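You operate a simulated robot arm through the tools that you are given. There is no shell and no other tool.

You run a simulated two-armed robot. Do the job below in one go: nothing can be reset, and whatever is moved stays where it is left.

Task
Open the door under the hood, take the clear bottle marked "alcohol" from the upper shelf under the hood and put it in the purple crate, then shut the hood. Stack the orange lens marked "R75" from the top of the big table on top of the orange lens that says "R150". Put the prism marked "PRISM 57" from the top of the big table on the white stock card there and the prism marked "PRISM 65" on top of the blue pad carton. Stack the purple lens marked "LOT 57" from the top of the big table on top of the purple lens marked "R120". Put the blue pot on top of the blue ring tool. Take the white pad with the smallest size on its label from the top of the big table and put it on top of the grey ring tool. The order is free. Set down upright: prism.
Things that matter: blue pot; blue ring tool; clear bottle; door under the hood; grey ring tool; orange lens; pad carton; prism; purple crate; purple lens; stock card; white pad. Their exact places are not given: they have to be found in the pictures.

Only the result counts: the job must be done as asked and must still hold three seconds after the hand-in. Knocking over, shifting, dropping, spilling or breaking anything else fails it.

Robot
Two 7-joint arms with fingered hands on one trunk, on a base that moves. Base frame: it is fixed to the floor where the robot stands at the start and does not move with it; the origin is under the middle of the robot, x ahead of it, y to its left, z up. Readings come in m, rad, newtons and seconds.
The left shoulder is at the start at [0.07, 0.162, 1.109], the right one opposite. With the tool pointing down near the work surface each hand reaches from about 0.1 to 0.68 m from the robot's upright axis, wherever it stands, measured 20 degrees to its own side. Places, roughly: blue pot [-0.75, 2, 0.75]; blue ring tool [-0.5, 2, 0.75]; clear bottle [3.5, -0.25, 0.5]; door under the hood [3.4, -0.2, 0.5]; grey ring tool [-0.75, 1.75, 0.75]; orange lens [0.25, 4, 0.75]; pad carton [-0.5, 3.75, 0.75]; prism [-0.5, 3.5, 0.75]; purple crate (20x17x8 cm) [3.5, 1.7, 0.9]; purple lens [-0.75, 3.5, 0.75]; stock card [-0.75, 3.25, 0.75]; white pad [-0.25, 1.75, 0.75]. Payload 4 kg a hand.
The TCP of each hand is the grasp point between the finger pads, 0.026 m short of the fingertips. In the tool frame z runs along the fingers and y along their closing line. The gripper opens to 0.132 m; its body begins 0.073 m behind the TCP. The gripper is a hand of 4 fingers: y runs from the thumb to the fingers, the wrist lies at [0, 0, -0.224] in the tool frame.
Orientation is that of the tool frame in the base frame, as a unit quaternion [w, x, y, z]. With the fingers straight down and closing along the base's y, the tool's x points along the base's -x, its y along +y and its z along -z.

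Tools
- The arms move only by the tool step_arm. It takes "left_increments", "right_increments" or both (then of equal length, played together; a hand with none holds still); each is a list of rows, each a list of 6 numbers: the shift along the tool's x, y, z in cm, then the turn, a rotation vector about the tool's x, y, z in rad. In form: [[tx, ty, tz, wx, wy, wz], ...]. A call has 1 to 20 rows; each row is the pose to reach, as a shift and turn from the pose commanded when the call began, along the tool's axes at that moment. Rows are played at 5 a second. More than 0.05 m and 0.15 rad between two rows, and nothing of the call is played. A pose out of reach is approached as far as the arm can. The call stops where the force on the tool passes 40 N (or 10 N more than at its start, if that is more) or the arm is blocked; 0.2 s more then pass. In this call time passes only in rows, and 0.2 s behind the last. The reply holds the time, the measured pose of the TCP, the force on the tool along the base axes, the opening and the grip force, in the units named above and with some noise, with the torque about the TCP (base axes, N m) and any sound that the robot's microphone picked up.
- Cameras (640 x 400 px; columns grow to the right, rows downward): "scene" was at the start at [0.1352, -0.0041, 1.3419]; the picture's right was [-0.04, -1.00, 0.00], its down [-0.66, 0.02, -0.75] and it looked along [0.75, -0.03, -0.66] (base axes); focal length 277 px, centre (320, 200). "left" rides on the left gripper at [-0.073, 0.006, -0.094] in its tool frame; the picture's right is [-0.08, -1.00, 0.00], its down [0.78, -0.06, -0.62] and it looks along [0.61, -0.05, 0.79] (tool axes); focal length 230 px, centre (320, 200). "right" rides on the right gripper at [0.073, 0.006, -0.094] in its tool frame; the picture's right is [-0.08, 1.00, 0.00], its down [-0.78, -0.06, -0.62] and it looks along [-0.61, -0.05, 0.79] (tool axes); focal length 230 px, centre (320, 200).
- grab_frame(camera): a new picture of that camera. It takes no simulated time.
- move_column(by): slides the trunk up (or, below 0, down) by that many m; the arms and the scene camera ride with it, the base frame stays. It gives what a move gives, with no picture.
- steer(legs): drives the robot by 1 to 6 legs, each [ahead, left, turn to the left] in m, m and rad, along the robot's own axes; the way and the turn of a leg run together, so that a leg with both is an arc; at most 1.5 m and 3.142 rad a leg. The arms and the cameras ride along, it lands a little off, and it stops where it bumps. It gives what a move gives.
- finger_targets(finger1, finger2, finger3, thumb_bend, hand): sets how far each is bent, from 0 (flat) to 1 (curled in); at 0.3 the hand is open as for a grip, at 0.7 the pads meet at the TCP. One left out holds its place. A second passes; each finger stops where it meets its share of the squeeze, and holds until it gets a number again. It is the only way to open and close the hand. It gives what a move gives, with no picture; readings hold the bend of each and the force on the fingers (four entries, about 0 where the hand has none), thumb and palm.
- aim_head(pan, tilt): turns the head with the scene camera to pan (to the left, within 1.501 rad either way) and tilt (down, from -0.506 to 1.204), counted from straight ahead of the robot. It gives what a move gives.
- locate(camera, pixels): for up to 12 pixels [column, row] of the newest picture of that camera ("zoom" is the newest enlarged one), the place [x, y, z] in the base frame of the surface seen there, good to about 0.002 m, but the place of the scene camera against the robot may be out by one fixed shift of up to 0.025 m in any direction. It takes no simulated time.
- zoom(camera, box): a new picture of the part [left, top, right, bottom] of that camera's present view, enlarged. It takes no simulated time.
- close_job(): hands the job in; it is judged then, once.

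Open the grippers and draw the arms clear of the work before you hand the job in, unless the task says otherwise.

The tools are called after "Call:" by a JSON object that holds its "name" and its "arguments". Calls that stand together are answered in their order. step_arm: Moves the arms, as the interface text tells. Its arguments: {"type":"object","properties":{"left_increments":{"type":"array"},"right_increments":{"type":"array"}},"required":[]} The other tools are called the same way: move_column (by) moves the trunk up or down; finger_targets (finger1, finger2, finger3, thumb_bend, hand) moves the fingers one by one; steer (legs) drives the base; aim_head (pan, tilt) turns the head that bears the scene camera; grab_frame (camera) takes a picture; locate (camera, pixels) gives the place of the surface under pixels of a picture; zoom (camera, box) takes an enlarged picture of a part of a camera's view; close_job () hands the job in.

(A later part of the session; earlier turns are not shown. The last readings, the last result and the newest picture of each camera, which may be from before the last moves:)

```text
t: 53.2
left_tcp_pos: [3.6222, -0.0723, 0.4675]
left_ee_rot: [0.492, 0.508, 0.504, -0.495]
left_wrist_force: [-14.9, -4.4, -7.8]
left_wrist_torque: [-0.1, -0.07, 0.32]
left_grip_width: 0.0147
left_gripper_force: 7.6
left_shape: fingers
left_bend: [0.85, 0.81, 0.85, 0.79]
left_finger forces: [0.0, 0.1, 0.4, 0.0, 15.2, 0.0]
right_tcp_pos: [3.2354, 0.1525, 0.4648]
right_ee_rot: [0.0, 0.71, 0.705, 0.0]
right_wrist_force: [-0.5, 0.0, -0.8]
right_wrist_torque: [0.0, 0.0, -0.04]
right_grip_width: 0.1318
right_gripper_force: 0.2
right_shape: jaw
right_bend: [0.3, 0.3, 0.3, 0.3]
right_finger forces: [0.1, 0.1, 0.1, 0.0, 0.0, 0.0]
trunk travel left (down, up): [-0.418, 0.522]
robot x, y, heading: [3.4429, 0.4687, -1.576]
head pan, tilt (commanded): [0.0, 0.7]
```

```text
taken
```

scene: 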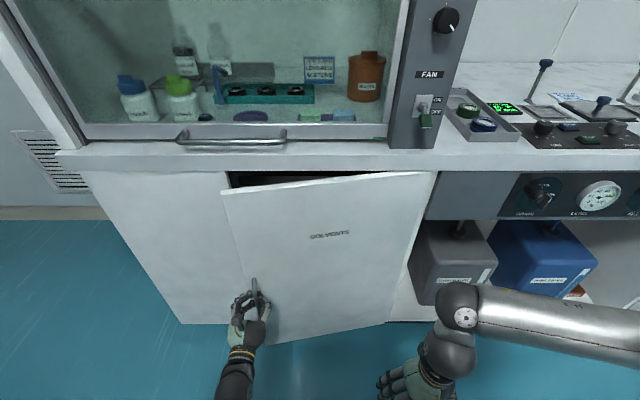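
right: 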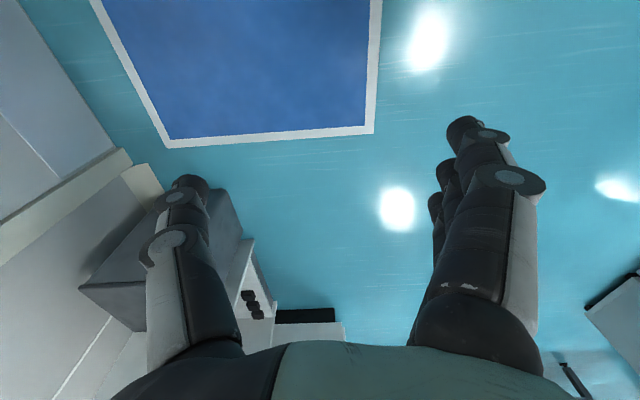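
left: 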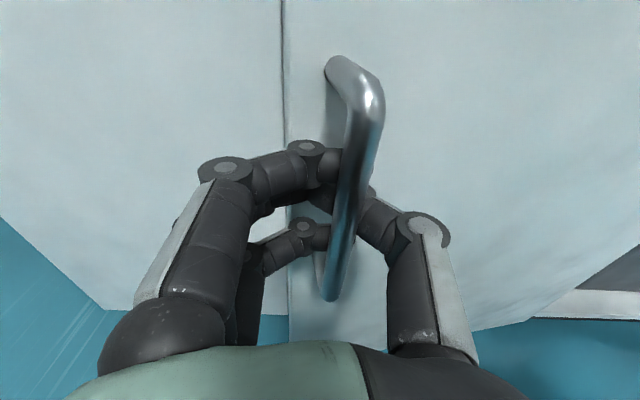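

The door is opening (about 10°; hinge near x=3.19), with the bar enclosed in the fist. I continue pulling along its arc to about 30°.

Call:
{"name": "step_arm", "arguments": {"left_increments": [[0, -0.6, -1.8, 0, 0, 0], [0, -1.2, -3.6, 0, 0, 0], [0, -2.0, -5.4, 0, 0, 0], [0, -2.8, -7.1, 0, 0, 0], [0, -3.7, -8.8, 0, 0, 0], [0, -4.6, -10.5, 0, 0, 0], [0, -5.6, -12.1, 0, 0, 0], [0, -6.7, -13.7, 0, 0, 0]]}}

Call:
{"name": "grab_frame", "arguments": {"camera": "scene"}}

Call:
{"name": "grab_frame", "arguments": {"camera": "left"}}

```text
t: 53.9
left_tcp_pos: [3.6141, -0.0413, 0.4701]
left_ee_rot: [0.495, 0.523, 0.486, -0.496]
left_wrist_force: [-16.4, -5.2, -10.1]
left_wrist_torque: [-0.09, -0.15, 0.39]
left_grip_width: 0.0137
left_gripper_force: 11.1
left_shape: fingers
left_bend: [0.85, 0.81, 0.85, 0.79]
left_finger forces: [0.3, 0.0, 0.5, 0.0, 20.8, 0.0]
right_tcp_pos: [3.2351, 0.1522, 0.4651]
right_ee_rot: [-0.001, 0.709, 0.705, 0.0]
right_wrist_force: [-0.5, 0.3, -0.2]
right_wrist_torque: [-0.01, -0.01, 0.0]
right_grip_width: 0.1318
right_gripper_force: 0.0
right_shape: jaw
right_bend: [0.3, 0.3, 0.3, 0.3]
right_finger forces: [0.0, 0.0, 0.0, 0.0, 0.0, 0.1]
trunk travel left (down, up): [-0.418, 0.522]
robot x, y, heading: [3.4464, 0.4707, -1.577]
head pan, tilt (commanded): [0.0, 0.7]
stopped in row 3 (left hand): the force on the tool passed its limit at 41 N (the readings are from after the stop); the commanded pose is now the measured one
```

```text
taken
```

scene: 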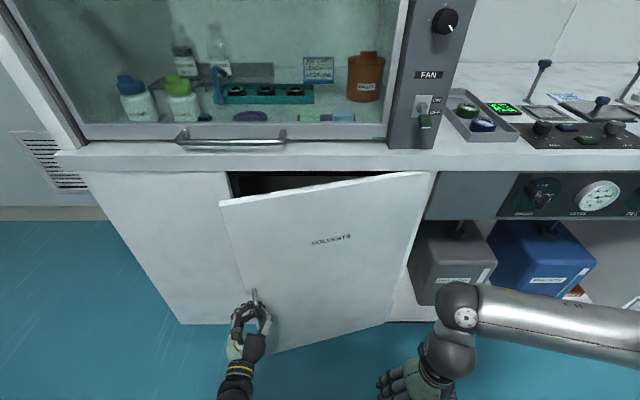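

```text
taken
```

left: 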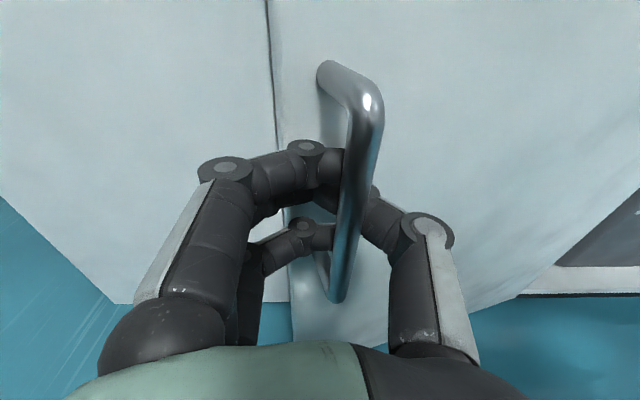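

Force tripped from the grip resisting the door's rotation. I relax the fingers to a loose ring and then pull while yawing the hand with the door.

Call:
{"name": "finger_targets", "arguments": {"hand": "left", "finger1": 0.74, "finger2": 0.74, "finger3": 0.74, "thumb_bend": 0.72}}

Call:
{"name": "step_arm", "arguments": {"left_increments": [[0, -1.0, -1.5, -0.06, 0, 0], [0, -1.8, -3.0, -0.12, 0, 0], [0, -2.7, -4.5, -0.18, 0, 0], [0, -3.7, -6.0, -0.24, 0, 0], [0, -4.7, -7.5, -0.3, 0, 0]]}}

Call:
{"name": "grab_frame", "arguments": {"camera": "left"}}

```text
t: 54.9
left_tcp_pos: [3.6174, -0.0414, 0.4711]
left_ee_rot: [0.498, 0.521, 0.486, -0.495]
left_wrist_force: [-11.5, -4.4, -15.1]
left_wrist_torque: [0.0, -0.28, 0.39]
left_grip_width: 0.0111
left_gripper_force: 21.0
left_shape: fingers
left_bend: [0.74, 0.73, 0.74, 0.71]
left_finger forces: [0.1, 0.0, 0.0, 0.0, 41.9, 0.0]
right_tcp_pos: [3.2348, 0.1513, 0.4641]
right_ee_rot: [0.0, 0.709, 0.705, -0.001]
right_wrist_force: [0.4, -1.1, 0.2]
right_wrist_torque: [0.01, -0.04, -0.01]
right_grip_width: 0.132
right_gripper_force: 0.0
right_shape: jaw
right_bend: [0.3, 0.3, 0.3, 0.3]
right_finger forces: [0.1, 0.0, 0.0, 0.0, 0.0, 0.0]
trunk travel left (down, up): [-0.418, 0.522]
robot x, y, heading: [3.4439, 0.4709, -1.57]
head pan, tilt (commanded): [0.0, 0.7]
```

```text
t: 55.6
left_tcp_pos: [3.6154, -0.0164, 0.4818]
left_ee_rot: [0.552, 0.524, 0.451, -0.467]
left_wrist_force: [-23.9, -10.0, -1.4]
left_wrist_torque: [-0.08, 0.1, 0.42]
left_grip_width: 0.0184
left_gripper_force: 13.4
left_shape: fingers
left_bend: [0.74, 0.74, 0.74, 0.66]
left_finger forces: [0.1, 0.0, 0.2, 0.0, 26.4, 0.0]
right_tcp_pos: [3.2343, 0.1519, 0.4643]
right_ee_rot: [0.0, 0.711, 0.703, 0.0]
right_wrist_force: [-0.4, 0.2, 0.7]
right_wrist_torque: [0.01, 0.02, -0.03]
right_grip_width: 0.1319
right_gripper_force: 0.0
right_shape: jaw
right_bend: [0.3, 0.3, 0.3, 0.3]
right_finger forces: [0.0, 0.0, 0.0, 0.1, 0.1, 0.0]
trunk travel left (down, up): [-0.418, 0.522]
robot x, y, heading: [3.4456, 0.4699, -1.58]
head pan, tilt (commanded): [0.0, 0.7]
stopped in row 3 (left hand): the force on the tool passed its limit at 43 N (the readings are from after the stop); the commanded pose is now the measured one
```

```text
taken
```

left: 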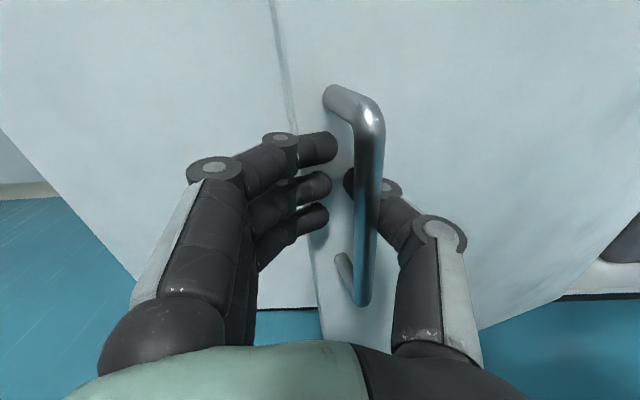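

The thumb carries the load (26 N toward -x). I measure the bar against the TCP to see the sideways offset.

Call:
{"name": "locate", "arguments": {"camera": "left", "pixels": [[370, 120], [366, 200], [362, 290], [450, 100], [560, 200], [330, 148], [352, 185], [345, 265], [280, 80]]}}

```text
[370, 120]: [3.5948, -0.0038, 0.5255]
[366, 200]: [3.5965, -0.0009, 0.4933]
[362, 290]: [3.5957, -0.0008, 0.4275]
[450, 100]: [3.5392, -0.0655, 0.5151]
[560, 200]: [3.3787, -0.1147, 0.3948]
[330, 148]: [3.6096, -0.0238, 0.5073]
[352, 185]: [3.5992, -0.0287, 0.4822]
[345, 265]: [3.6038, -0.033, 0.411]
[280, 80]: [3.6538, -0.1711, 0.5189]
```

The bar is 2 cm to the thumb side and the left arm cannot go further right in this posture; the door stands at about 17°. I release the handle and back out, then will hook the door's free edge from inside with the hand pointing down.

Call:
{"name": "finger_targets", "arguments": {"hand": "left", "finger1": 0.3, "finger2": 0.3, "finger3": 0.3, "thumb_bend": 0.2}}

Call:
{"name": "step_arm", "arguments": {"left_increments": [[0, 0, -2, 0, 0, 0], [0, 0, -4, 0, 0, 0], [0, 0, -6, 0, 0, 0], [0, 0, -8, 0, 0, 0]]}}

Call:
{"name": "grab_frame", "arguments": {"camera": "left"}}

```text
t: 56.6
left_tcp_pos: [3.6245, -0.0167, 0.4812]
left_ee_rot: [0.557, 0.522, 0.452, -0.462]
left_wrist_force: [-0.6, -0.4, 0.3]
left_wrist_torque: [0.04, 0.02, -0.02]
left_grip_width: 0.1461
left_gripper_force: 0.1
left_shape: fingers
left_bend: [0.3, 0.3, 0.3, 0.2]
left_finger forces: [0.0, 0.0, 0.0, 0.0, 0.1, 0.0]
right_tcp_pos: [3.2365, 0.1523, 0.4647]
right_ee_rot: [0.0, 0.709, 0.705, -0.001]
right_wrist_force: [0.2, 0.7, -0.8]
right_wrist_torque: [-0.04, -0.03, 0.0]
right_grip_width: 0.132
right_gripper_force: 0.1
right_shape: jaw
right_bend: [0.3, 0.3, 0.3, 0.3]
right_finger forces: [0.1, 0.0, 0.0, 0.0, 0.0, 0.0]
trunk travel left (down, up): [-0.418, 0.522]
robot x, y, heading: [3.4429, 0.4701, -1.581]
head pan, tilt (commanded): [0.0, 0.7]
```

```text
t: 57.6
left_tcp_pos: [3.6248, 0.063, 0.4772]
left_ee_rot: [0.556, 0.526, 0.447, -0.463]
left_wrist_force: [0.2, 0.2, -0.1]
left_wrist_torque: [0.01, -0.04, -0.02]
left_grip_width: 0.146
left_gripper_force: 0.1
left_shape: fingers
left_bend: [0.3, 0.3, 0.3, 0.2]
left_finger forces: [0.1, 0.0, 0.0, 0.1, 0.0, 0.1]
right_tcp_pos: [3.235, 0.1518, 0.4643]
right_ee_rot: [0.0, 0.709, 0.705, -0.001]
right_wrist_force: [0.6, 0.1, 0.8]
right_wrist_torque: [-0.01, 0.01, -0.02]
right_grip_width: 0.1318
right_gripper_force: 0.1
right_shape: jaw
right_bend: [0.3, 0.3, 0.3, 0.3]
right_finger forces: [0.1, 0.1, 0.0, 0.1, 0.0, 0.0]
trunk travel left (down, up): [-0.418, 0.522]
robot x, y, heading: [3.4435, 0.467, -1.577]
head pan, tilt (commanded): [0.0, 0.7]
```

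```text
taken
```

left: 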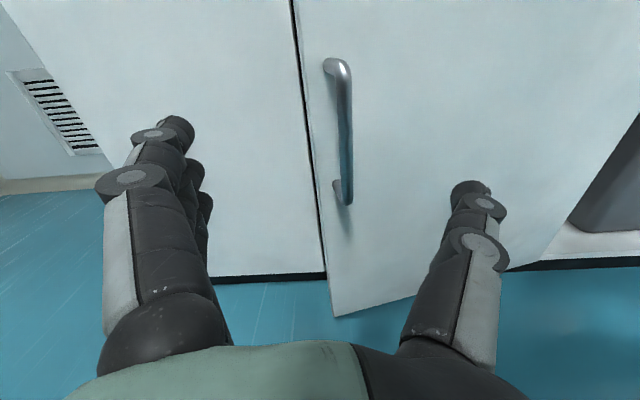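

The hand is free; pulling straight back works, only rightward motion is limited. I shift the base 0.14 m to the right so the handle lies further to the left hand's side, and re-level and yaw the hand to match the door angle.

Call:
{"name": "steer", "arguments": {"legs": [[0, -0.14, 0]]}}

Call:
{"name": "step_arm", "arguments": {"left_increments": [[1.05, 4.1, -0.4, 0.01, 0.037, -0.09], [2.1, 8.2, -0.85, 0.019, 0.075, -0.183]]}}

Call:
{"name": "step_arm", "arguments": {"left_increments": [[0, 0, 0, -0.117, 0, 0], [0, 0, 0, -0.233, 0, 0], [0, 0, 0, -0.35, 0, 0]]}}

Call:
{"name": "grab_frame", "arguments": {"camera": "left"}}

Call:
{"name": "grab_frame", "arguments": {"camera": "scene"}}

```text
t: 58.9
left_tcp_pos: [3.4852, 0.0654, 0.4745]
left_ee_rot: [0.556, 0.526, 0.448, -0.461]
left_wrist_force: [-0.3, 0.4, 0.8]
left_wrist_torque: [0.02, -0.04, 0.02]
left_grip_width: 0.1458
left_gripper_force: 0.0
left_shape: fingers
left_bend: [0.3, 0.3, 0.3, 0.2]
left_finger forces: [0.1, 0.0, 0.0, 0.0, 0.1, 0.1]
right_tcp_pos: [3.097, 0.1529, 0.4645]
right_ee_rot: [0.0, 0.71, 0.704, 0.0]
right_wrist_force: [0.6, -0.2, -0.4]
right_wrist_torque: [0.0, -0.02, -0.02]
right_grip_width: 0.1318
right_gripper_force: 0.1
right_shape: jaw
right_bend: [0.3, 0.3, 0.3, 0.3]
right_finger forces: [0.0, 0.0, 0.0, 0.0, 0.1, 0.1]
trunk travel left (down, up): [-0.418, 0.522]
robot x, y, heading: [3.3058, 0.4702, -1.576]
head pan, tilt (commanded): [0.0, 0.7]
```

```text
t: 59.5
left_tcp_pos: [3.5701, 0.0743, 0.468]
left_ee_rot: [0.488, 0.505, 0.511, -0.495]
left_wrist_force: [0.5, 0.1, -0.7]
left_wrist_torque: [0.02, -0.01, 0.02]
left_grip_width: 0.146
left_gripper_force: 0.1
left_shape: fingers
left_bend: [0.3, 0.3, 0.3, 0.2]
left_finger forces: [0.1, 0.0, 0.0, 0.0, 0.0, 0.0]
right_tcp_pos: [3.0969, 0.1534, 0.4657]
right_ee_rot: [0.0, 0.709, 0.705, -0.001]
right_wrist_force: [0.0, 1.0, 0.4]
right_wrist_torque: [0.04, -0.01, 0.0]
right_grip_width: 0.132
right_gripper_force: 0.2
right_shape: jaw
right_bend: [0.3, 0.3, 0.3, 0.3]
right_finger forces: [0.0, 0.0, 0.0, 0.1, 0.0, 0.0]
trunk travel left (down, up): [-0.418, 0.522]
robot x, y, heading: [3.308, 0.4706, -1.578]
head pan, tilt (commanded): [0.0, 0.7]
```

```text
t: 60.3
left_tcp_pos: [3.5994, 0.0786, 0.4673]
left_ee_rot: [0.576, 0.49, 0.519, -0.399]
left_wrist_force: [-0.5, 1.0, 0.7]
left_wrist_torque: [0.03, -0.01, -0.04]
left_grip_width: 0.1465
left_gripper_force: 0.1
left_shape: fingers
left_bend: [0.3, 0.3, 0.3, 0.2]
left_finger forces: [0.0, 0.1, 0.1, 0.0, 0.0, 0.0]
right_tcp_pos: [3.0972, 0.1527, 0.4644]
right_ee_rot: [-0.001, 0.709, 0.705, -0.001]
right_wrist_force: [0.6, -0.3, -0.7]
right_wrist_torque: [0.01, 0.01, 0.02]
right_grip_width: 0.1319
right_gripper_force: 0.1
right_shape: jaw
right_bend: [0.3, 0.3, 0.3, 0.3]
right_finger forces: [0.1, 0.1, 0.1, 0.1, 0.0, 0.1]
trunk travel left (down, up): [-0.418, 0.522]
robot x, y, heading: [3.3097, 0.4717, -1.576]
head pan, tilt (commanded): [0.0, 0.7]
stopped in row 3 (left hand): the arm was blocked; the commanded pose is now the measured one
```

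```text
taken
```

left: 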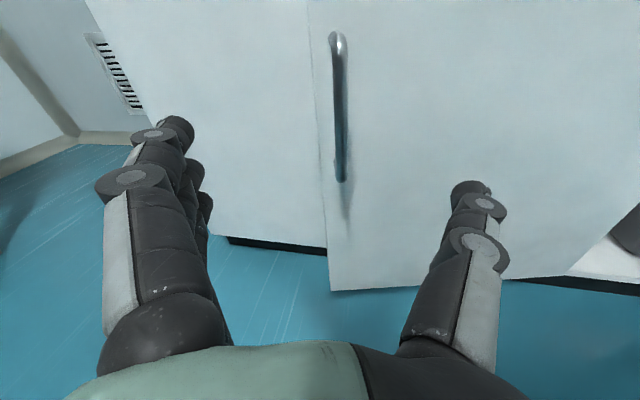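

```text
taken
```

scene: 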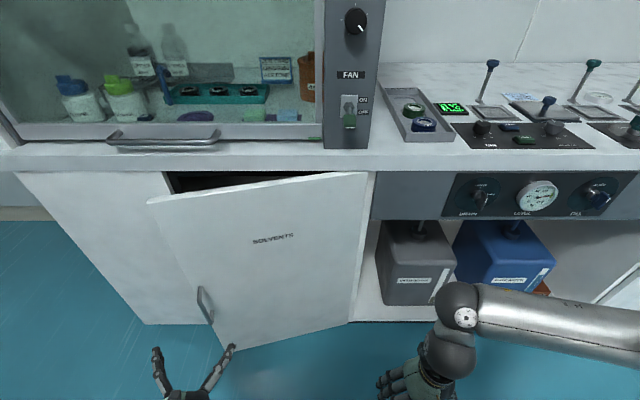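

Yaw stopped at ~12°, good enough. I re-measure the bar at (338,60), (341,120), (341,175).

Call:
{"name": "locate", "arguments": {"camera": "left", "pixels": [[338, 60], [341, 120], [341, 170], [450, 100], [560, 150], [330, 270], [315, 100]]}}

```text
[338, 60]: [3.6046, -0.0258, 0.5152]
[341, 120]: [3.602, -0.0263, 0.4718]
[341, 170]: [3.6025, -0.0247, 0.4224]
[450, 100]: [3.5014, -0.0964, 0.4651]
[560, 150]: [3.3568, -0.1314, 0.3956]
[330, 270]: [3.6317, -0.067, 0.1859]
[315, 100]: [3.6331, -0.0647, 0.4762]
```

The bar is at (3.6025, -0.026). I approach along the hand's axis, keeping it centered.

Call:
{"name": "step_arm", "arguments": {"left_increments": [[-0.2, -0.8, 2.7, 0, 0, 0], [-0.4, -1.9, 5.4, 0, 0, 0], [-0.6, -1.9, 8.0, 0, 0, 0], [-0.8, -1.9, 10.7, 0, 0, 0]]}}

Call:
{"name": "grab_frame", "arguments": {"camera": "left"}}

```text
t: 61.3
left_tcp_pos: [3.6031, -0.0283, 0.4702]
left_ee_rot: [0.577, 0.493, 0.516, -0.397]
left_wrist_force: [-0.6, 1.0, -0.4]
left_wrist_torque: [0.0, -0.02, -0.01]
left_grip_width: 0.1463
left_gripper_force: 0.0
left_shape: fingers
left_bend: [0.3, 0.3, 0.3, 0.2]
left_finger forces: [0.0, 0.0, 0.0, 0.0, 0.0, 0.1]
right_tcp_pos: [3.0968, 0.1532, 0.4658]
right_ee_rot: [-0.001, 0.71, 0.704, 0.0]
right_wrist_force: [-0.3, 1.1, -0.7]
right_wrist_torque: [0.0, 0.0, 0.01]
right_grip_width: 0.132
right_gripper_force: 0.0
right_shape: jaw
right_bend: [0.3, 0.3, 0.3, 0.3]
right_finger forces: [0.0, 0.0, 0.0, 0.0, 0.0, 0.0]
trunk travel left (down, up): [-0.418, 0.522]
robot x, y, heading: [3.3052, 0.4736, -1.573]
head pan, tilt (commanded): [0.0, 0.7]
```

```text
taken
```

left: 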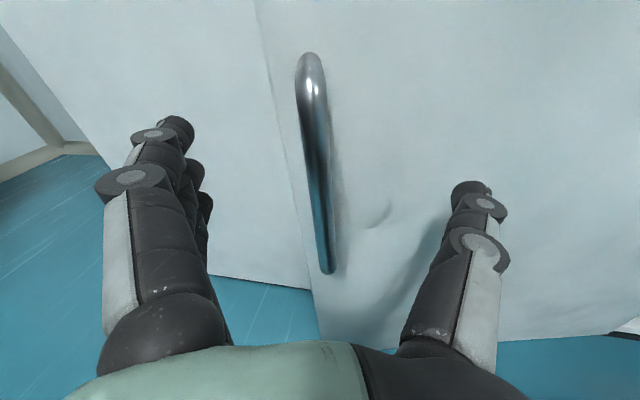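

I close loosely around the bar and pull along the arc.

Call:
{"name": "finger_targets", "arguments": {"hand": "left", "finger1": 0.76, "finger2": 0.76, "finger3": 0.76, "thumb_bend": 0.7}}

Call:
{"name": "step_arm", "arguments": {"left_increments": [[0, -0.4, -2.0, 0, 0, 0], [0, -0.7, -3.6, 0, 0, 0], [0, -1.1, -5.2, 0, 0, 0], [0, -1.6, -6.8, 0, 0, 0], [0, -2.1, -8.4, 0, 0, 0], [0, -2.6, -10, 0, 0, 0]]}}

Call:
{"name": "grab_frame", "arguments": {"camera": "left"}}

Call:
{"name": "grab_frame", "arguments": {"camera": "scene"}}

```text
t: 62.3
left_tcp_pos: [3.6033, -0.0298, 0.4723]
left_ee_rot: [0.579, 0.491, 0.516, -0.397]
left_wrist_force: [0.3, 0.3, 0.5]
left_wrist_torque: [-0.04, 0.03, -0.01]
left_grip_width: 0.0114
left_gripper_force: 0.0
left_shape: fingers
left_bend: [0.76, 0.75, 0.76, 0.69]
left_finger forces: [0.0, 0.0, 0.0, 0.0, 0.0, 0.0]
right_tcp_pos: [3.0968, 0.1522, 0.4648]
right_ee_rot: [0.0, 0.71, 0.704, 0.0]
right_wrist_force: [0.4, 0.5, 0.1]
right_wrist_torque: [-0.01, -0.01, 0.03]
right_grip_width: 0.132
right_gripper_force: 0.1
right_shape: jaw
right_bend: [0.3, 0.3, 0.3, 0.3]
right_finger forces: [0.0, 0.1, 0.0, 0.0, 0.0, 0.0]
trunk travel left (down, up): [-0.418, 0.522]
robot x, y, heading: [3.3055, 0.4737, -1.577]
head pan, tilt (commanded): [0.0, 0.7]
```

```text
t: 63.8
left_tcp_pos: [3.5748, 0.0507, 0.479]
left_ee_rot: [0.59, 0.525, 0.462, -0.404]
left_wrist_force: [-7.1, -4.1, 2.8]
left_wrist_torque: [-0.02, 0.08, 0.06]
left_grip_width: 0.0131
left_gripper_force: 4.0
left_shape: fingers
left_bend: [0.76, 0.76, 0.76, 0.68]
left_finger forces: [0.0, 0.0, 0.1, 0.0, 8.5, 0.0]
right_tcp_pos: [3.0949, 0.1532, 0.4653]
right_ee_rot: [0.0, 0.71, 0.704, 0.0]
right_wrist_force: [0.3, 0.6, 0.0]
right_wrist_torque: [0.02, -0.01, 0.01]
right_grip_width: 0.1316
right_gripper_force: 0.1
right_shape: jaw
right_bend: [0.3, 0.3, 0.3, 0.3]
right_finger forces: [0.0, 0.1, 0.0, 0.1, 0.0, 0.0]
trunk travel left (down, up): [-0.418, 0.522]
robot x, y, heading: [3.3034, 0.4713, -1.58]
head pan, tilt (commanded): [0.0, 0.7]
stopped in row 6 (left hand): the arm was blocked; the commanded pose is now the measured one
```

```text
taken
```

left: 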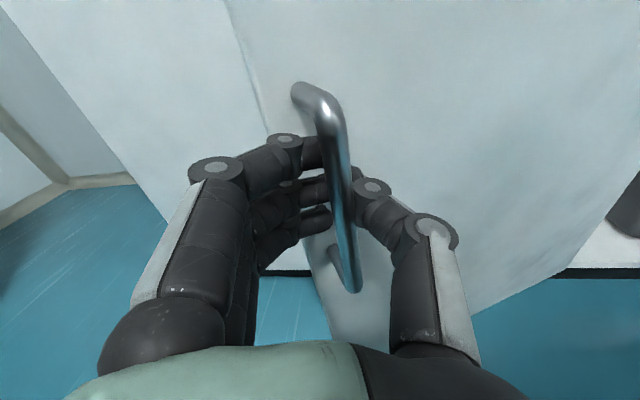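

```text
taken
```

scene: 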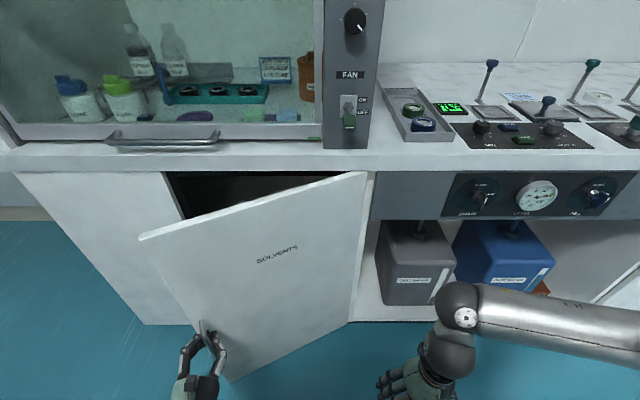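

The door is now at about 26°, the arm's backward limit is reached. I open the hand and back off while pitching the hand downward (the bar is vertical, so pitching stays clear).

Call:
{"name": "finger_targets", "arguments": {"hand": "left", "finger1": 0.25, "finger2": 0.25, "finger3": 0.25, "thumb_bend": 0.2}}

Call:
{"name": "step_arm", "arguments": {"left_increments": [[0, 0, -0.5, 0, 0.14, 0], [0, 0, -1.0, 0, 0.28, 0], [0, 0, -2, 0, 0.42, 0], [0, 0, -3, 0, 0.56, 0], [0, 0, -4, 0, 0.7, 0], [0, 0, -5, 0, 0.84, 0], [0, 0, -6, 0, 0.98, 0], [0, 0, -7, 0, 1.12, 0], [0, 0, -8, 0, 1.26, 0]]}}

Call:
{"name": "grab_frame", "arguments": {"camera": "scene"}}

```text
t: 64.8
left_tcp_pos: [3.5764, 0.0518, 0.4789]
left_ee_rot: [0.591, 0.524, 0.464, -0.402]
left_wrist_force: [-0.1, -0.1, 0.8]
left_wrist_torque: [0.01, 0.03, 0.04]
left_grip_width: 0.1511
left_gripper_force: 0.0
left_shape: fingers
left_bend: [0.25, 0.25, 0.25, 0.2]
left_finger forces: [0.1, 0.0, 0.0, 0.0, 0.0, 0.0]
right_tcp_pos: [3.0961, 0.1538, 0.4639]
right_ee_rot: [-0.001, 0.71, 0.705, -0.001]
right_wrist_force: [-0.1, 0.0, -0.6]
right_wrist_torque: [-0.01, 0.01, 0.0]
right_grip_width: 0.1317
right_gripper_force: 0.1
right_shape: jaw
right_bend: [0.3, 0.3, 0.3, 0.3]
right_finger forces: [0.0, 0.0, 0.0, 0.1, 0.0, 0.0]
trunk travel left (down, up): [-0.418, 0.522]
robot x, y, heading: [3.3014, 0.4699, -1.578]
head pan, tilt (commanded): [0.0, 0.7]
```

```text
t: 65.8
left_tcp_pos: [3.5964, 0.0694, 0.4857]
left_ee_rot: [0.475, 0.656, 0.536, -0.24]
left_wrist_force: [-0.2, -0.1, 0.3]
left_wrist_torque: [-0.01, 0.01, 0.03]
left_grip_width: 0.1511
left_gripper_force: 0.1
left_shape: fingers
left_bend: [0.25, 0.25, 0.25, 0.2]
left_finger forces: [0.0, 0.0, 0.0, 0.0, 0.1, 0.0]
right_tcp_pos: [3.0968, 0.1517, 0.4649]
right_ee_rot: [-0.001, 0.71, 0.704, -0.002]
right_wrist_force: [0.5, -0.2, -1.1]
right_wrist_torque: [0.01, 0.0, 0.01]
right_grip_width: 0.1319
right_gripper_force: 0.1
right_shape: jaw
right_bend: [0.3, 0.3, 0.3, 0.3]
right_finger forces: [0.1, 0.1, 0.2, 0.1, 0.1, 0.0]
trunk travel left (down, up): [-0.418, 0.522]
robot x, y, heading: [3.3017, 0.4724, -1.572]
head pan, tilt (commanded): [0.0, 0.7]
stopped in row 4 (left hand): the arm was blocked; the commanded pose is now the measured one
```

```text
taken
```

scene: 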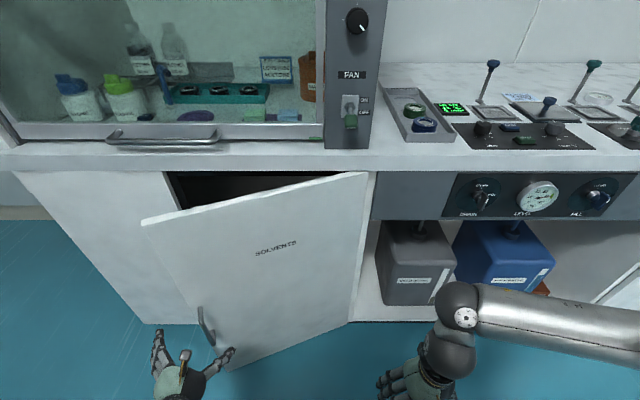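

I check the hand picture to see whether the bar is clear of the fingers.

Call:
{"name": "grab_frame", "arguments": {"camera": "left"}}

```text
taken
```

left: 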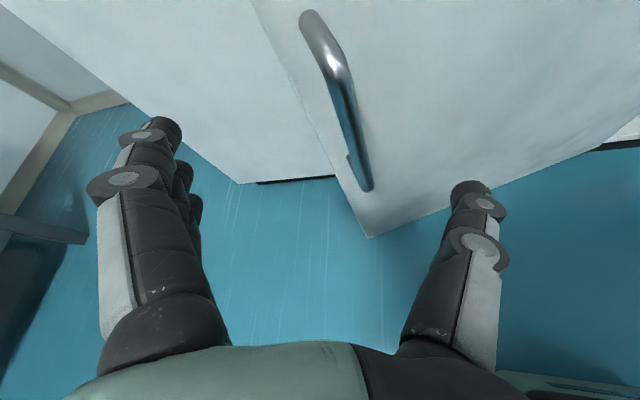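

The hand is clear of the bar. I turn it to point straight down and move it to the left of the door edge, at about (3.68, 0.08).

Call:
{"name": "step_arm", "arguments": {"left_increments": [[0.4, 1.0, 0.1, 0.044, 0.133, -0.022], [0.8, 2.0, 0.2, 0.0875, 0.267, -0.045], [1.2, 3.0, 0.3, 0.131, 0.4, -0.067], [1.55, 4.0, 0.4, 0.175, 0.533, -0.09], [1.9, 5.0, 0.5, 0.219, 0.667, -0.112], [2.3, 6.0, 0.6, 0.2625, 0.8, -0.134], [2.7, 7.0, 0.7, 0.306, 0.933, -0.157], [3.1, 7.9, 0.8, 0.35, 1.067, -0.179]]}}

Call:
{"name": "grab_frame", "arguments": {"camera": "left"}}

Call:
{"name": "grab_frame", "arguments": {"camera": "scene"}}

```text
t: 67.6
left_tcp_pos: [3.681, 0.081, 0.4858]
left_ee_rot: [-0.001, 0.705, 0.709, 0.0]
left_wrist_force: [-0.2, -0.5, 0.1]
left_wrist_torque: [0.03, 0.0, -0.01]
left_grip_width: 0.1514
left_gripper_force: 0.1
left_shape: fingers
left_bend: [0.25, 0.25, 0.25, 0.2]
left_finger forces: [0.0, 0.0, 0.0, 0.0, 0.1, 0.1]
right_tcp_pos: [3.0966, 0.1528, 0.4648]
right_ee_rot: [0.0, 0.71, 0.704, -0.001]
right_wrist_force: [0.0, -0.5, 0.2]
right_wrist_torque: [0.01, 0.0, 0.0]
right_grip_width: 0.132
right_gripper_force: 0.1
right_shape: jaw
right_bend: [0.3, 0.3, 0.3, 0.3]
right_finger forces: [0.0, 0.0, 0.0, 0.0, 0.0, 0.0]
trunk travel left (down, up): [-0.418, 0.522]
robot x, y, heading: [3.308, 0.4705, -1.576]
head pan, tilt (commanded): [0.0, 0.7]
```

```text
taken
```

left: 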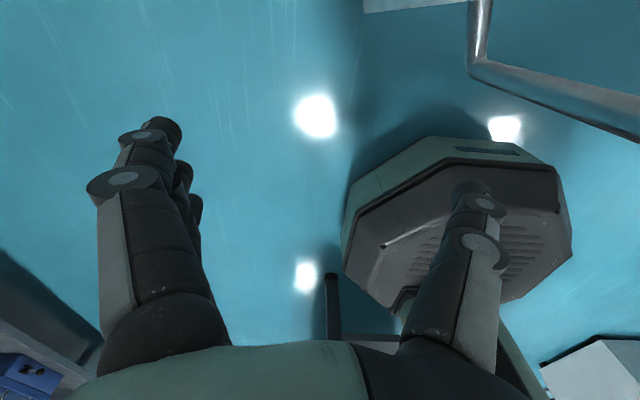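

```text
taken
```

scene: 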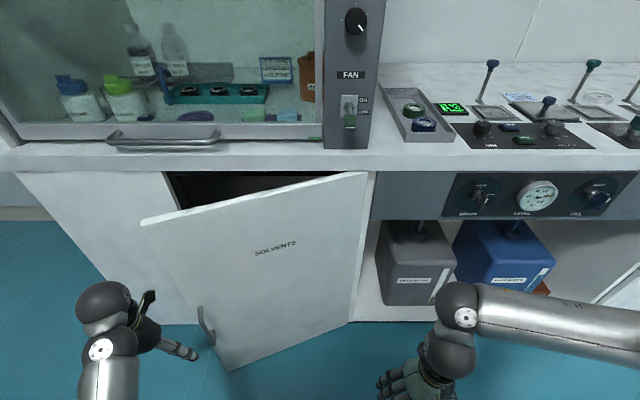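

The left hand is clear. Now I plan to push the door fully open with the right hand from inside: first pull the right hand back 3 cm, then shift the base 0.56 m to the left so that the right hand is just left of the door edge.

Call:
{"name": "locate", "arguments": {"camera": "scene", "pixels": [[142, 222], [185, 300], [226, 368], [200, 310], [300, 280], [360, 180], [185, 190]]}}

Call:
{"name": "step_arm", "arguments": {"right_increments": [[3.5, 0, 0, 0, 0, 0]]}}

Call:
{"name": "steer", "arguments": {"legs": [[0, 0.56, 0]]}}

Call:
{"name": "grab_frame", "arguments": {"camera": "scene"}}

Call:
{"name": "grab_frame", "arguments": {"camera": "right"}}

```text
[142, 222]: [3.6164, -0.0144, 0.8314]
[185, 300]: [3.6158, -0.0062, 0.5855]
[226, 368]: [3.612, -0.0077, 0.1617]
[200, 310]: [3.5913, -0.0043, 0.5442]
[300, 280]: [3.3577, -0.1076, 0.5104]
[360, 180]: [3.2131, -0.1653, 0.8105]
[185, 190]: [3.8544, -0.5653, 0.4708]
```

```text
t: 68.0
left_tcp_pos: [3.6802, 0.0796, 0.4856]
left_ee_rot: [0.0, 0.707, 0.708, 0.0]
left_wrist_force: [0.7, -0.5, -1.1]
left_wrist_torque: [-0.02, -0.02, -0.02]
left_grip_width: 0.1516
left_gripper_force: 0.0
left_shape: fingers
left_bend: [0.25, 0.25, 0.25, 0.2]
left_finger forces: [0.0, 0.0, 0.0, 0.1, 0.0, 0.0]
right_tcp_pos: [3.0981, 0.1878, 0.4652]
right_ee_rot: [0.0, 0.709, 0.705, 0.0]
right_wrist_force: [1.2, 0.6, 0.5]
right_wrist_torque: [0.0, 0.0, -0.03]
right_grip_width: 0.132
right_gripper_force: 0.1
right_shape: jaw
right_bend: [0.3, 0.3, 0.3, 0.3]
right_finger forces: [0.1, 0.0, 0.0, 0.1, 0.0, 0.0]
trunk travel left (down, up): [-0.418, 0.522]
robot x, y, heading: [3.3071, 0.4729, -1.574]
head pan, tilt (commanded): [0.0, 0.7]
```

```text
t: 71.2
left_tcp_pos: [4.2323, 0.0779, 0.4861]
left_ee_rot: [0.0, 0.707, 0.708, -0.001]
left_wrist_force: [0.1, 0.0, -0.6]
left_wrist_torque: [-0.02, 0.04, 0.03]
left_grip_width: 0.1514
left_gripper_force: 0.1
left_shape: fingers
left_bend: [0.25, 0.25, 0.25, 0.2]
left_finger forces: [0.0, 0.1, 0.0, 0.0, 0.0, 0.0]
right_tcp_pos: [3.6513, 0.185, 0.4662]
right_ee_rot: [0.0, 0.709, 0.705, 0.0]
right_wrist_force: [-0.4, -0.4, 0.1]
right_wrist_torque: [-0.02, 0.03, -0.03]
right_grip_width: 0.1319
right_gripper_force: 0.1
right_shape: jaw
right_bend: [0.3, 0.3, 0.3, 0.3]
right_finger forces: [0.0, 0.0, 0.0, 0.0, 0.1, 0.0]
trunk travel left (down, up): [-0.418, 0.522]
robot x, y, heading: [3.8538, 0.4681, -1.58]
head pan, tilt (commanded): [0.0, 0.7]
```

```text
taken
```

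scene: 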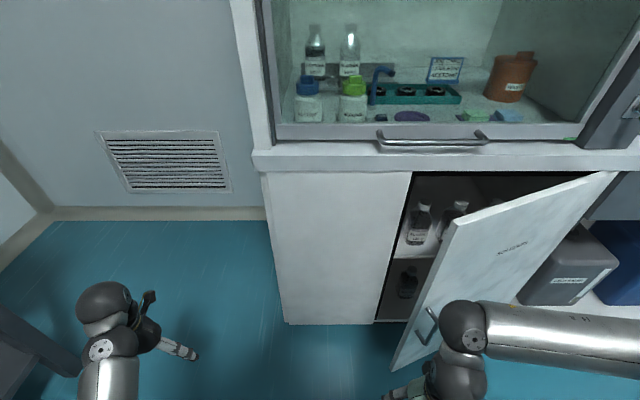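

```text
taken
```

right: 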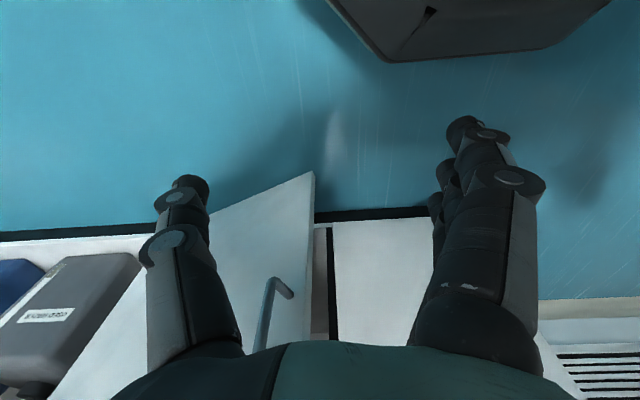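

The upper shelf is visible through the gap with bottles at (417,225) and (455,212). I zoom there.

Call:
{"name": "zoom", "arguments": {"camera": "scene", "box": [370, 165, 530, 305]}}

Call:
{"name": "locate", "arguments": {"camera": "scene", "pixels": [[417, 225], [455, 208], [405, 240], [450, 235], [425, 275], [465, 225], [392, 365], [430, 320], [613, 175], [380, 318], [412, 175]]}}

```text
2.86 times, centred on (450, 235) of scene
```

zoom: 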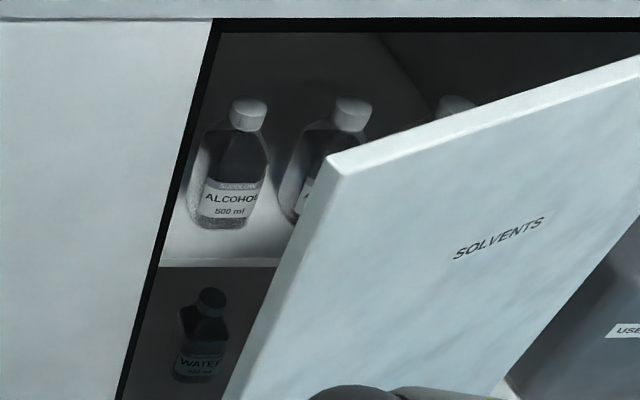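

```text
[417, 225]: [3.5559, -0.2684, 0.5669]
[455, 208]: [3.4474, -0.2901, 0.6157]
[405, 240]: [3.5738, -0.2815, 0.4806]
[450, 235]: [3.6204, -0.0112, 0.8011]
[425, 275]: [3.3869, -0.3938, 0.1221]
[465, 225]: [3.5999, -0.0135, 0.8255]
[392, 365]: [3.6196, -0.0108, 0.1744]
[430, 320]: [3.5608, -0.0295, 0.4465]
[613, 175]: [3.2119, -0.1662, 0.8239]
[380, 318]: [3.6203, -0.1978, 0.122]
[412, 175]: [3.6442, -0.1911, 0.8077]
```

The ALCOHOL bottle stands at about (3.556, -0.27), shelf z≈0.48, nearest to the opening's left side. The forearm must pass above the door top (z≈0.82), so I raise the trunk by 0.2, close the right fingers, and move the right hand around the door edge.

Call:
{"name": "move_column", "arguments": {"by": 0.2}}

Call:
{"name": "finger_targets", "arguments": {"hand": "right", "finger1": 0.72, "finger2": 0.72, "finger3": 0.72, "thumb_bend": 0.7}}

Call:
{"name": "step_arm", "arguments": {"right_increments": [[0, 4.8, 0, 0, 0, 0], [-4.4, 5.5, 0, 0, 0, 0], [-8.8, 5.5, 0, 0, 0, 0], [-13.2, 5.5, 0, 0, 0, 0], [-17.6, 5.5, 0, 0, 0, 0], [-22, 5.5, 0, 0, 0, 0], [-26, 5.5, 0, 0, 0, 0]]}}

Call:
{"name": "grab_frame", "arguments": {"camera": "scene"}}

Call:
{"name": "grab_frame", "arguments": {"camera": "right"}}

```text
t: 73.3
left_tcp_pos: [4.2326, 0.0773, 0.6859]
left_ee_rot: [-0.001, 0.707, 0.707, 0.0]
left_wrist_force: [0.6, 0.0, 0.7]
left_wrist_torque: [0.01, 0.0, 0.0]
left_grip_width: 0.1515
left_gripper_force: 0.1
left_shape: fingers
left_bend: [0.25, 0.25, 0.25, 0.2]
left_finger forces: [0.0, 0.0, 0.1, 0.1, 0.1, 0.0]
right_tcp_pos: [3.6501, 0.1849, 0.6656]
right_ee_rot: [-0.001, 0.709, 0.705, -0.001]
right_wrist_force: [-0.2, 0.2, 0.0]
right_wrist_torque: [-0.02, 0.0, -0.01]
right_grip_width: 0.1318
right_gripper_force: 0.1
right_shape: jaw
right_bend: [0.3, 0.3, 0.3, 0.3]
right_finger forces: [0.0, 0.0, 0.0, 0.0, 0.0, 0.1]
trunk travel left (down, up): [-0.618, 0.322]
robot x, y, heading: [3.8572, 0.4674, -1.577]
head pan, tilt (commanded): [0.0, 0.7]
```

```text
t: 74.3
left_tcp_pos: [4.2337, 0.0778, 0.6864]
left_ee_rot: [0.0, 0.706, 0.708, 0.001]
left_wrist_force: [0.2, 0.6, 0.9]
left_wrist_torque: [0.0, -0.02, 0.02]
left_grip_width: 0.1514
left_gripper_force: 0.0
left_shape: fingers
left_bend: [0.25, 0.25, 0.25, 0.2]
left_finger forces: [0.1, 0.1, 0.0, 0.0, 0.1, 0.0]
right_tcp_pos: [3.6497, 0.1848, 0.6648]
right_ee_rot: [0.0, 0.709, 0.705, -0.001]
right_wrist_force: [0.4, -0.4, 0.1]
right_wrist_torque: [0.04, -0.02, -0.02]
right_grip_width: 0.0123
right_gripper_force: 0.0
right_shape: fingers
right_bend: [0.72, 0.72, 0.72, 0.7]
right_finger forces: [0.1, 0.1, 0.0, 0.1, 0.0, 0.0]
trunk travel left (down, up): [-0.618, 0.322]
robot x, y, heading: [3.8612, 0.4667, -1.576]
head pan, tilt (commanded): [0.0, 0.7]
```

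```text
t: 75.9
left_tcp_pos: [4.2333, 0.0769, 0.6865]
left_ee_rot: [0.0, 0.707, 0.708, 0.0]
left_wrist_force: [-0.9, 0.3, 0.6]
left_wrist_torque: [0.02, 0.0, -0.03]
left_grip_width: 0.1513
left_gripper_force: 0.1
left_shape: fingers
left_bend: [0.25, 0.25, 0.25, 0.2]
left_finger forces: [0.0, 0.1, 0.0, 0.1, 0.0, 0.0]
right_tcp_pos: [3.7031, -0.0776, 0.664]
right_ee_rot: [-0.001, 0.709, 0.705, -0.001]
right_wrist_force: [0.0, -0.5, 0.5]
right_wrist_torque: [0.03, 0.0, -0.02]
right_grip_width: 0.0123
right_gripper_force: 0.1
right_shape: fingers
right_bend: [0.72, 0.72, 0.72, 0.7]
right_finger forces: [0.0, 0.1, 0.1, 0.0, 0.0, 0.0]
trunk travel left (down, up): [-0.618, 0.322]
robot x, y, heading: [3.8602, 0.4694, -1.581]
head pan, tilt (commanded): [0.0, 0.7]
```

```text
taken
```

scene: 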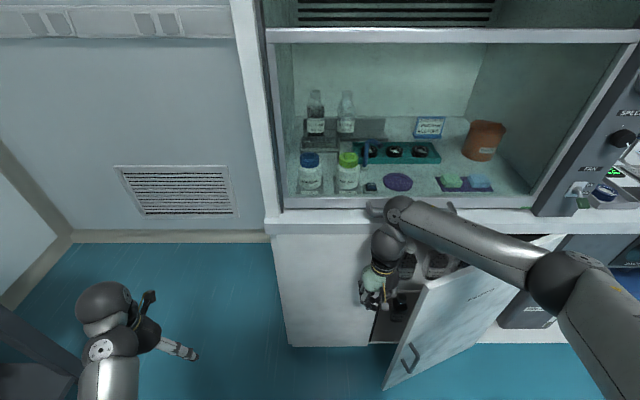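

```text
taken
```

right: 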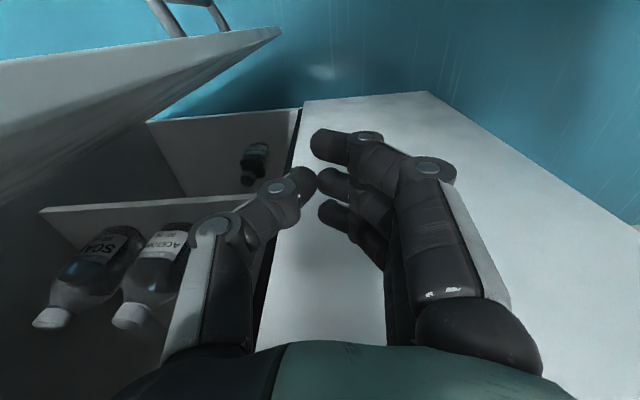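

The right hand is at (3.703,-0.078), left of the door edge, and the forearm is above the door. I move it behind the edge and push the door open along its arc to about 70°.

Call:
{"name": "step_arm", "arguments": {"right_increments": [[0, -4.3, 0, 0, 0, 0], [0, -8.3, 0, 0, 0, 0], [2.3, -11.8, 0, 0, 0, 0], [6.3, -14.2, 0, 0, 0, 0], [9.0, -15.5, 0, 0, 0, 0], [11.3, -16.7, 0, 0, 0, 0], [13.6, -18.2, 0, 0, 0, 0], [15.9, -19.9, 0, 0, 0, 0], [18.0, -21.8, 0, 0, 0, 0], [20.1, -23.8, 0, 0, 0, 0], [22.0, -26.0, 0, 0, 0, 0], [23.6, -28.1, 0, 0, 0, 0], [25.1, -30.5, 0, 0, 0, 0], [26.5, -32.9, 0, 0, 0, 0]]}}

Call:
{"name": "grab_frame", "arguments": {"camera": "scene"}}

Call:
{"name": "grab_frame", "arguments": {"camera": "right"}}

```text
t: 76.6
left_tcp_pos: [4.234, 0.0783, 0.6865]
left_ee_rot: [0.001, 0.706, 0.709, -0.001]
left_wrist_force: [0.1, -0.1, 0.6]
left_wrist_torque: [0.01, 0.01, 0.04]
left_grip_width: 0.1513
left_gripper_force: 0.0
left_shape: fingers
left_bend: [0.25, 0.25, 0.25, 0.2]
left_finger forces: [0.0, 0.0, 0.1, 0.0, 0.1, 0.0]
right_tcp_pos: [3.6227, -0.0675, 0.6648]
right_ee_rot: [0.005, 0.706, 0.708, 0.005]
right_wrist_force: [-0.6, -0.4, 0.0]
right_wrist_torque: [0.0, -0.04, -0.04]
right_grip_width: 0.0127
right_gripper_force: 0.0
right_shape: fingers
right_bend: [0.72, 0.72, 0.72, 0.7]
right_finger forces: [0.0, 0.0, 0.0, 0.0, 0.1, 0.1]
trunk travel left (down, up): [-0.618, 0.322]
robot x, y, heading: [3.8616, 0.4656, -1.572]
head pan, tilt (commanded): [0.0, 0.7]
stopped in row 3 (right hand): the force on the tool passed its limit at 56 N (the readings are from after the stop); the commanded pose is now the measured one
```

```text
taken
```

scene: 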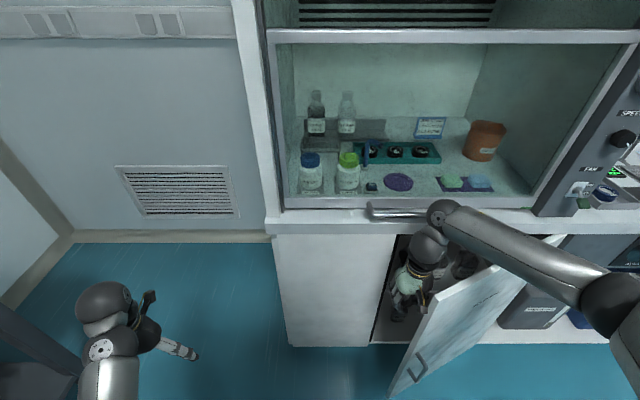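

```text
taken
```

right: 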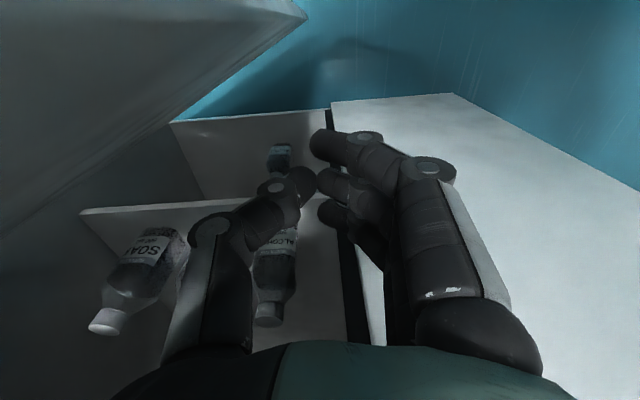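

The move stopped at a bump of 56 N. I check what touched: the sash handle at (390,212), the wrist and the door edge.

Call:
{"name": "zoom", "arguments": {"camera": "scene", "box": [340, 170, 580, 320]}}

Call:
{"name": "locate", "arguments": {"camera": "scene", "pixels": [[375, 208], [390, 214], [415, 212], [435, 215], [470, 218], [428, 250], [433, 288], [430, 300], [395, 385]]}}

```text
2.67 times, centred on (460, 245) of scene
```

zoom: 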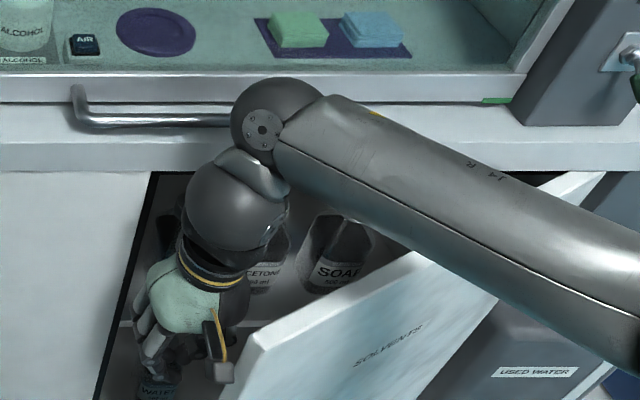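

```text
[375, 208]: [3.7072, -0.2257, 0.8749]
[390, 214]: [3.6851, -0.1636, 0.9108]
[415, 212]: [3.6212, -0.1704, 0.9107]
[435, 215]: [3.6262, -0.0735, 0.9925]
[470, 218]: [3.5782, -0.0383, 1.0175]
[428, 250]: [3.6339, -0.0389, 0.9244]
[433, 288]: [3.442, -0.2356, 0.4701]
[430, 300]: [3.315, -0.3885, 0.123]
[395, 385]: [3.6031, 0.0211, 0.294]
```

The thumb knuckle touched the door's inner side (door at ~25°), nothing else. I push on in small slow steps along the arc.

Call:
{"name": "step_arm", "arguments": {"right_increments": [[0.7, -1.5, 0, 0, 0, 0], [1.4, -3.0, 0, 0, 0, 0], [2.2, -4.4, 0, 0, 0, 0], [3.5, -5.0, 0, 0, 0, 0], [4.8, -5.5, 0, 0, 0, 0], [6.1, -6.0, 0, 0, 0, 0], [7.45, -6.6, 0, 0, 0, 0], [8.7, -7.3, 0, 0, 0, 0], [9.9, -8.0, 0, 0, 0, 0], [11.2, -8.7, 0, 0, 0, 0], [12.4, -9.4, 0, 0, 0, 0], [13.5, -10.3, 0, 0, 0, 0], [14.7, -11.2, 0, 0, 0, 0], [15.8, -12.0, 0, 0, 0, 0], [16.95, -12.9, 0, 0, 0, 0], [17.9, -13.9, 0, 0, 0, 0], [18.9, -14.9, 0, 0, 0, 0], [19.9, -16.0, 0, 0, 0, 0], [20.85, -17.0, 0, 0, 0, 0]]}}

Call:
{"name": "grab_frame", "arguments": {"camera": "scene"}}

```text
t: 80.6
left_tcp_pos: [4.2336, 0.0793, 0.6876]
left_ee_rot: [0.0, 0.705, 0.709, 0.0]
left_wrist_force: [-0.1, -0.2, -0.5]
left_wrist_torque: [0.03, -0.01, -0.04]
left_grip_width: 0.1516
left_gripper_force: 0.1
left_shape: fingers
left_bend: [0.25, 0.25, 0.25, 0.2]
left_finger forces: [0.0, 0.0, 0.0, 0.0, 0.1, 0.1]
right_tcp_pos: [3.4524, 0.1407, 0.6633]
right_ee_rot: [0.006, 0.706, 0.708, 0.006]
right_wrist_force: [-0.5, -0.4, 0.5]
right_wrist_torque: [0.01, -0.01, -0.01]
right_grip_width: 0.0126
right_gripper_force: 0.0
right_shape: fingers
right_bend: [0.72, 0.72, 0.72, 0.7]
right_finger forces: [0.0, 0.1, 0.1, 0.0, 0.0, 0.0]
trunk travel left (down, up): [-0.618, 0.322]
robot x, y, heading: [3.8594, 0.4702, -1.575]
head pan, tilt (commanded): [0.0, 0.7]
```

```text
taken
```

scene: 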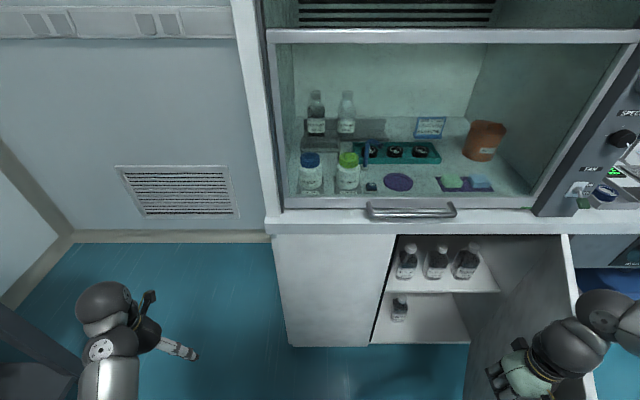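

The door is open about 60° and the three upper-shelf bottles are visible at (407,260), (437,262), (465,262). I push on to about 83°.

Call:
{"name": "step_arm", "arguments": {"right_increments": [[0.85, -1.1, 0, 0, 0, 0], [1.7, -2.2, 0, 0, 0, 0], [2.6, -3.4, 0, 0, 0, 0], [3.4, -4.5, 0, 0, 0, 0], [4.1, -5.8, 0, 0, 0, 0], [4.8, -7.1, 0, 0, 0, 0], [5.4, -8.4, 0, 0, 0, 0], [6.0, -9.6, 0, 0, 0, 0], [6.6, -11, 0, 0, 0, 0], [7.1, -12.5, 0, 0, 0, 0]]}}

Call:
{"name": "grab_frame", "arguments": {"camera": "scene"}}

```text
t: 82.8
left_tcp_pos: [4.2324, 0.0781, 0.6871]
left_ee_rot: [0.0, 0.706, 0.708, 0.0]
left_wrist_force: [-0.3, -0.6, 0.5]
left_wrist_torque: [0.03, 0.01, 0.0]
left_grip_width: 0.1515
left_gripper_force: 0.0
left_shape: fingers
left_bend: [0.25, 0.25, 0.25, 0.2]
left_finger forces: [0.0, 0.0, 0.0, 0.0, 0.1, 0.0]
right_tcp_pos: [3.3261, 0.2099, 0.659]
right_ee_rot: [0.006, 0.706, 0.708, 0.006]
right_wrist_force: [1.0, -0.7, 0.6]
right_wrist_torque: [-0.04, 0.01, -0.02]
right_grip_width: 0.0124
right_gripper_force: 0.0
right_shape: fingers
right_bend: [0.72, 0.72, 0.72, 0.7]
right_finger forces: [0.1, 0.0, 0.1, 0.1, 0.1, 0.0]
trunk travel left (down, up): [-0.618, 0.322]
robot x, y, heading: [3.8578, 0.4707, -1.576]
head pan, tilt (commanded): [0.0, 0.7]
```

```text
taken
```

scene: 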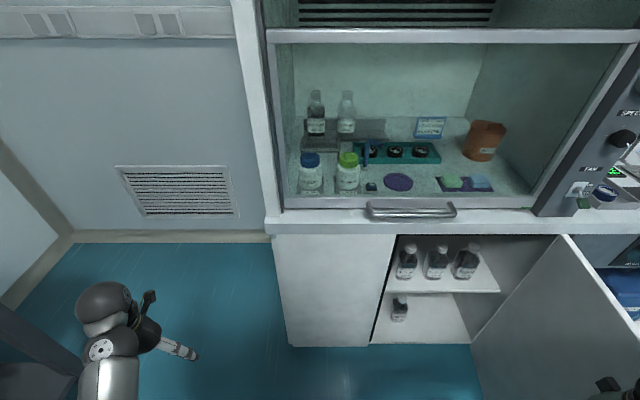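

The door stands wide open. I zoom on the upper shelf to read labels and measure the bottle.

Call:
{"name": "zoom", "arguments": {"camera": "scene", "box": [370, 230, 510, 330]}}

Call:
{"name": "locate", "arguments": {"camera": "zoom", "pixels": [[168, 100], [160, 205], [180, 70], [195, 140], [145, 140], [300, 105], [305, 180], [430, 110], [190, 260], [100, 150], [150, 265]]}}

```text
4.00 times, centred on (440, 280) of scene
```

zoom: 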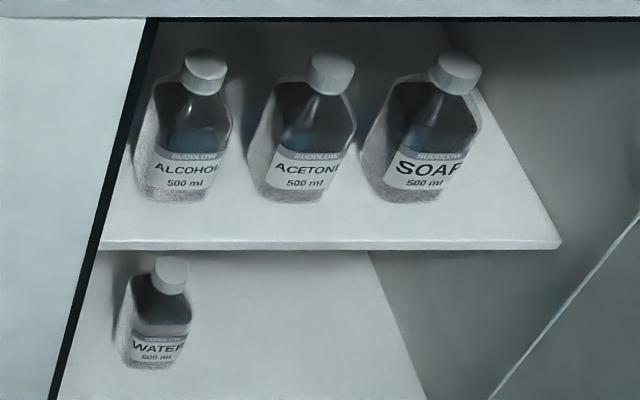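

```text
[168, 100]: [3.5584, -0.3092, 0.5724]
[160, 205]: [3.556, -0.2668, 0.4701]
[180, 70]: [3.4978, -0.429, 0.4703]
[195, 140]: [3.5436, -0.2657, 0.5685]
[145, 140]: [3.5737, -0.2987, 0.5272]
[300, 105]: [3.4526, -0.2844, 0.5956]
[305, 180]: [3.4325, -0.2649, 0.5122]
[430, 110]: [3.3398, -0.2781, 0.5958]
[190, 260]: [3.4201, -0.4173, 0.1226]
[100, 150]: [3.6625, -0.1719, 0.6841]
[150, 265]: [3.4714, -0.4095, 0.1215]
```

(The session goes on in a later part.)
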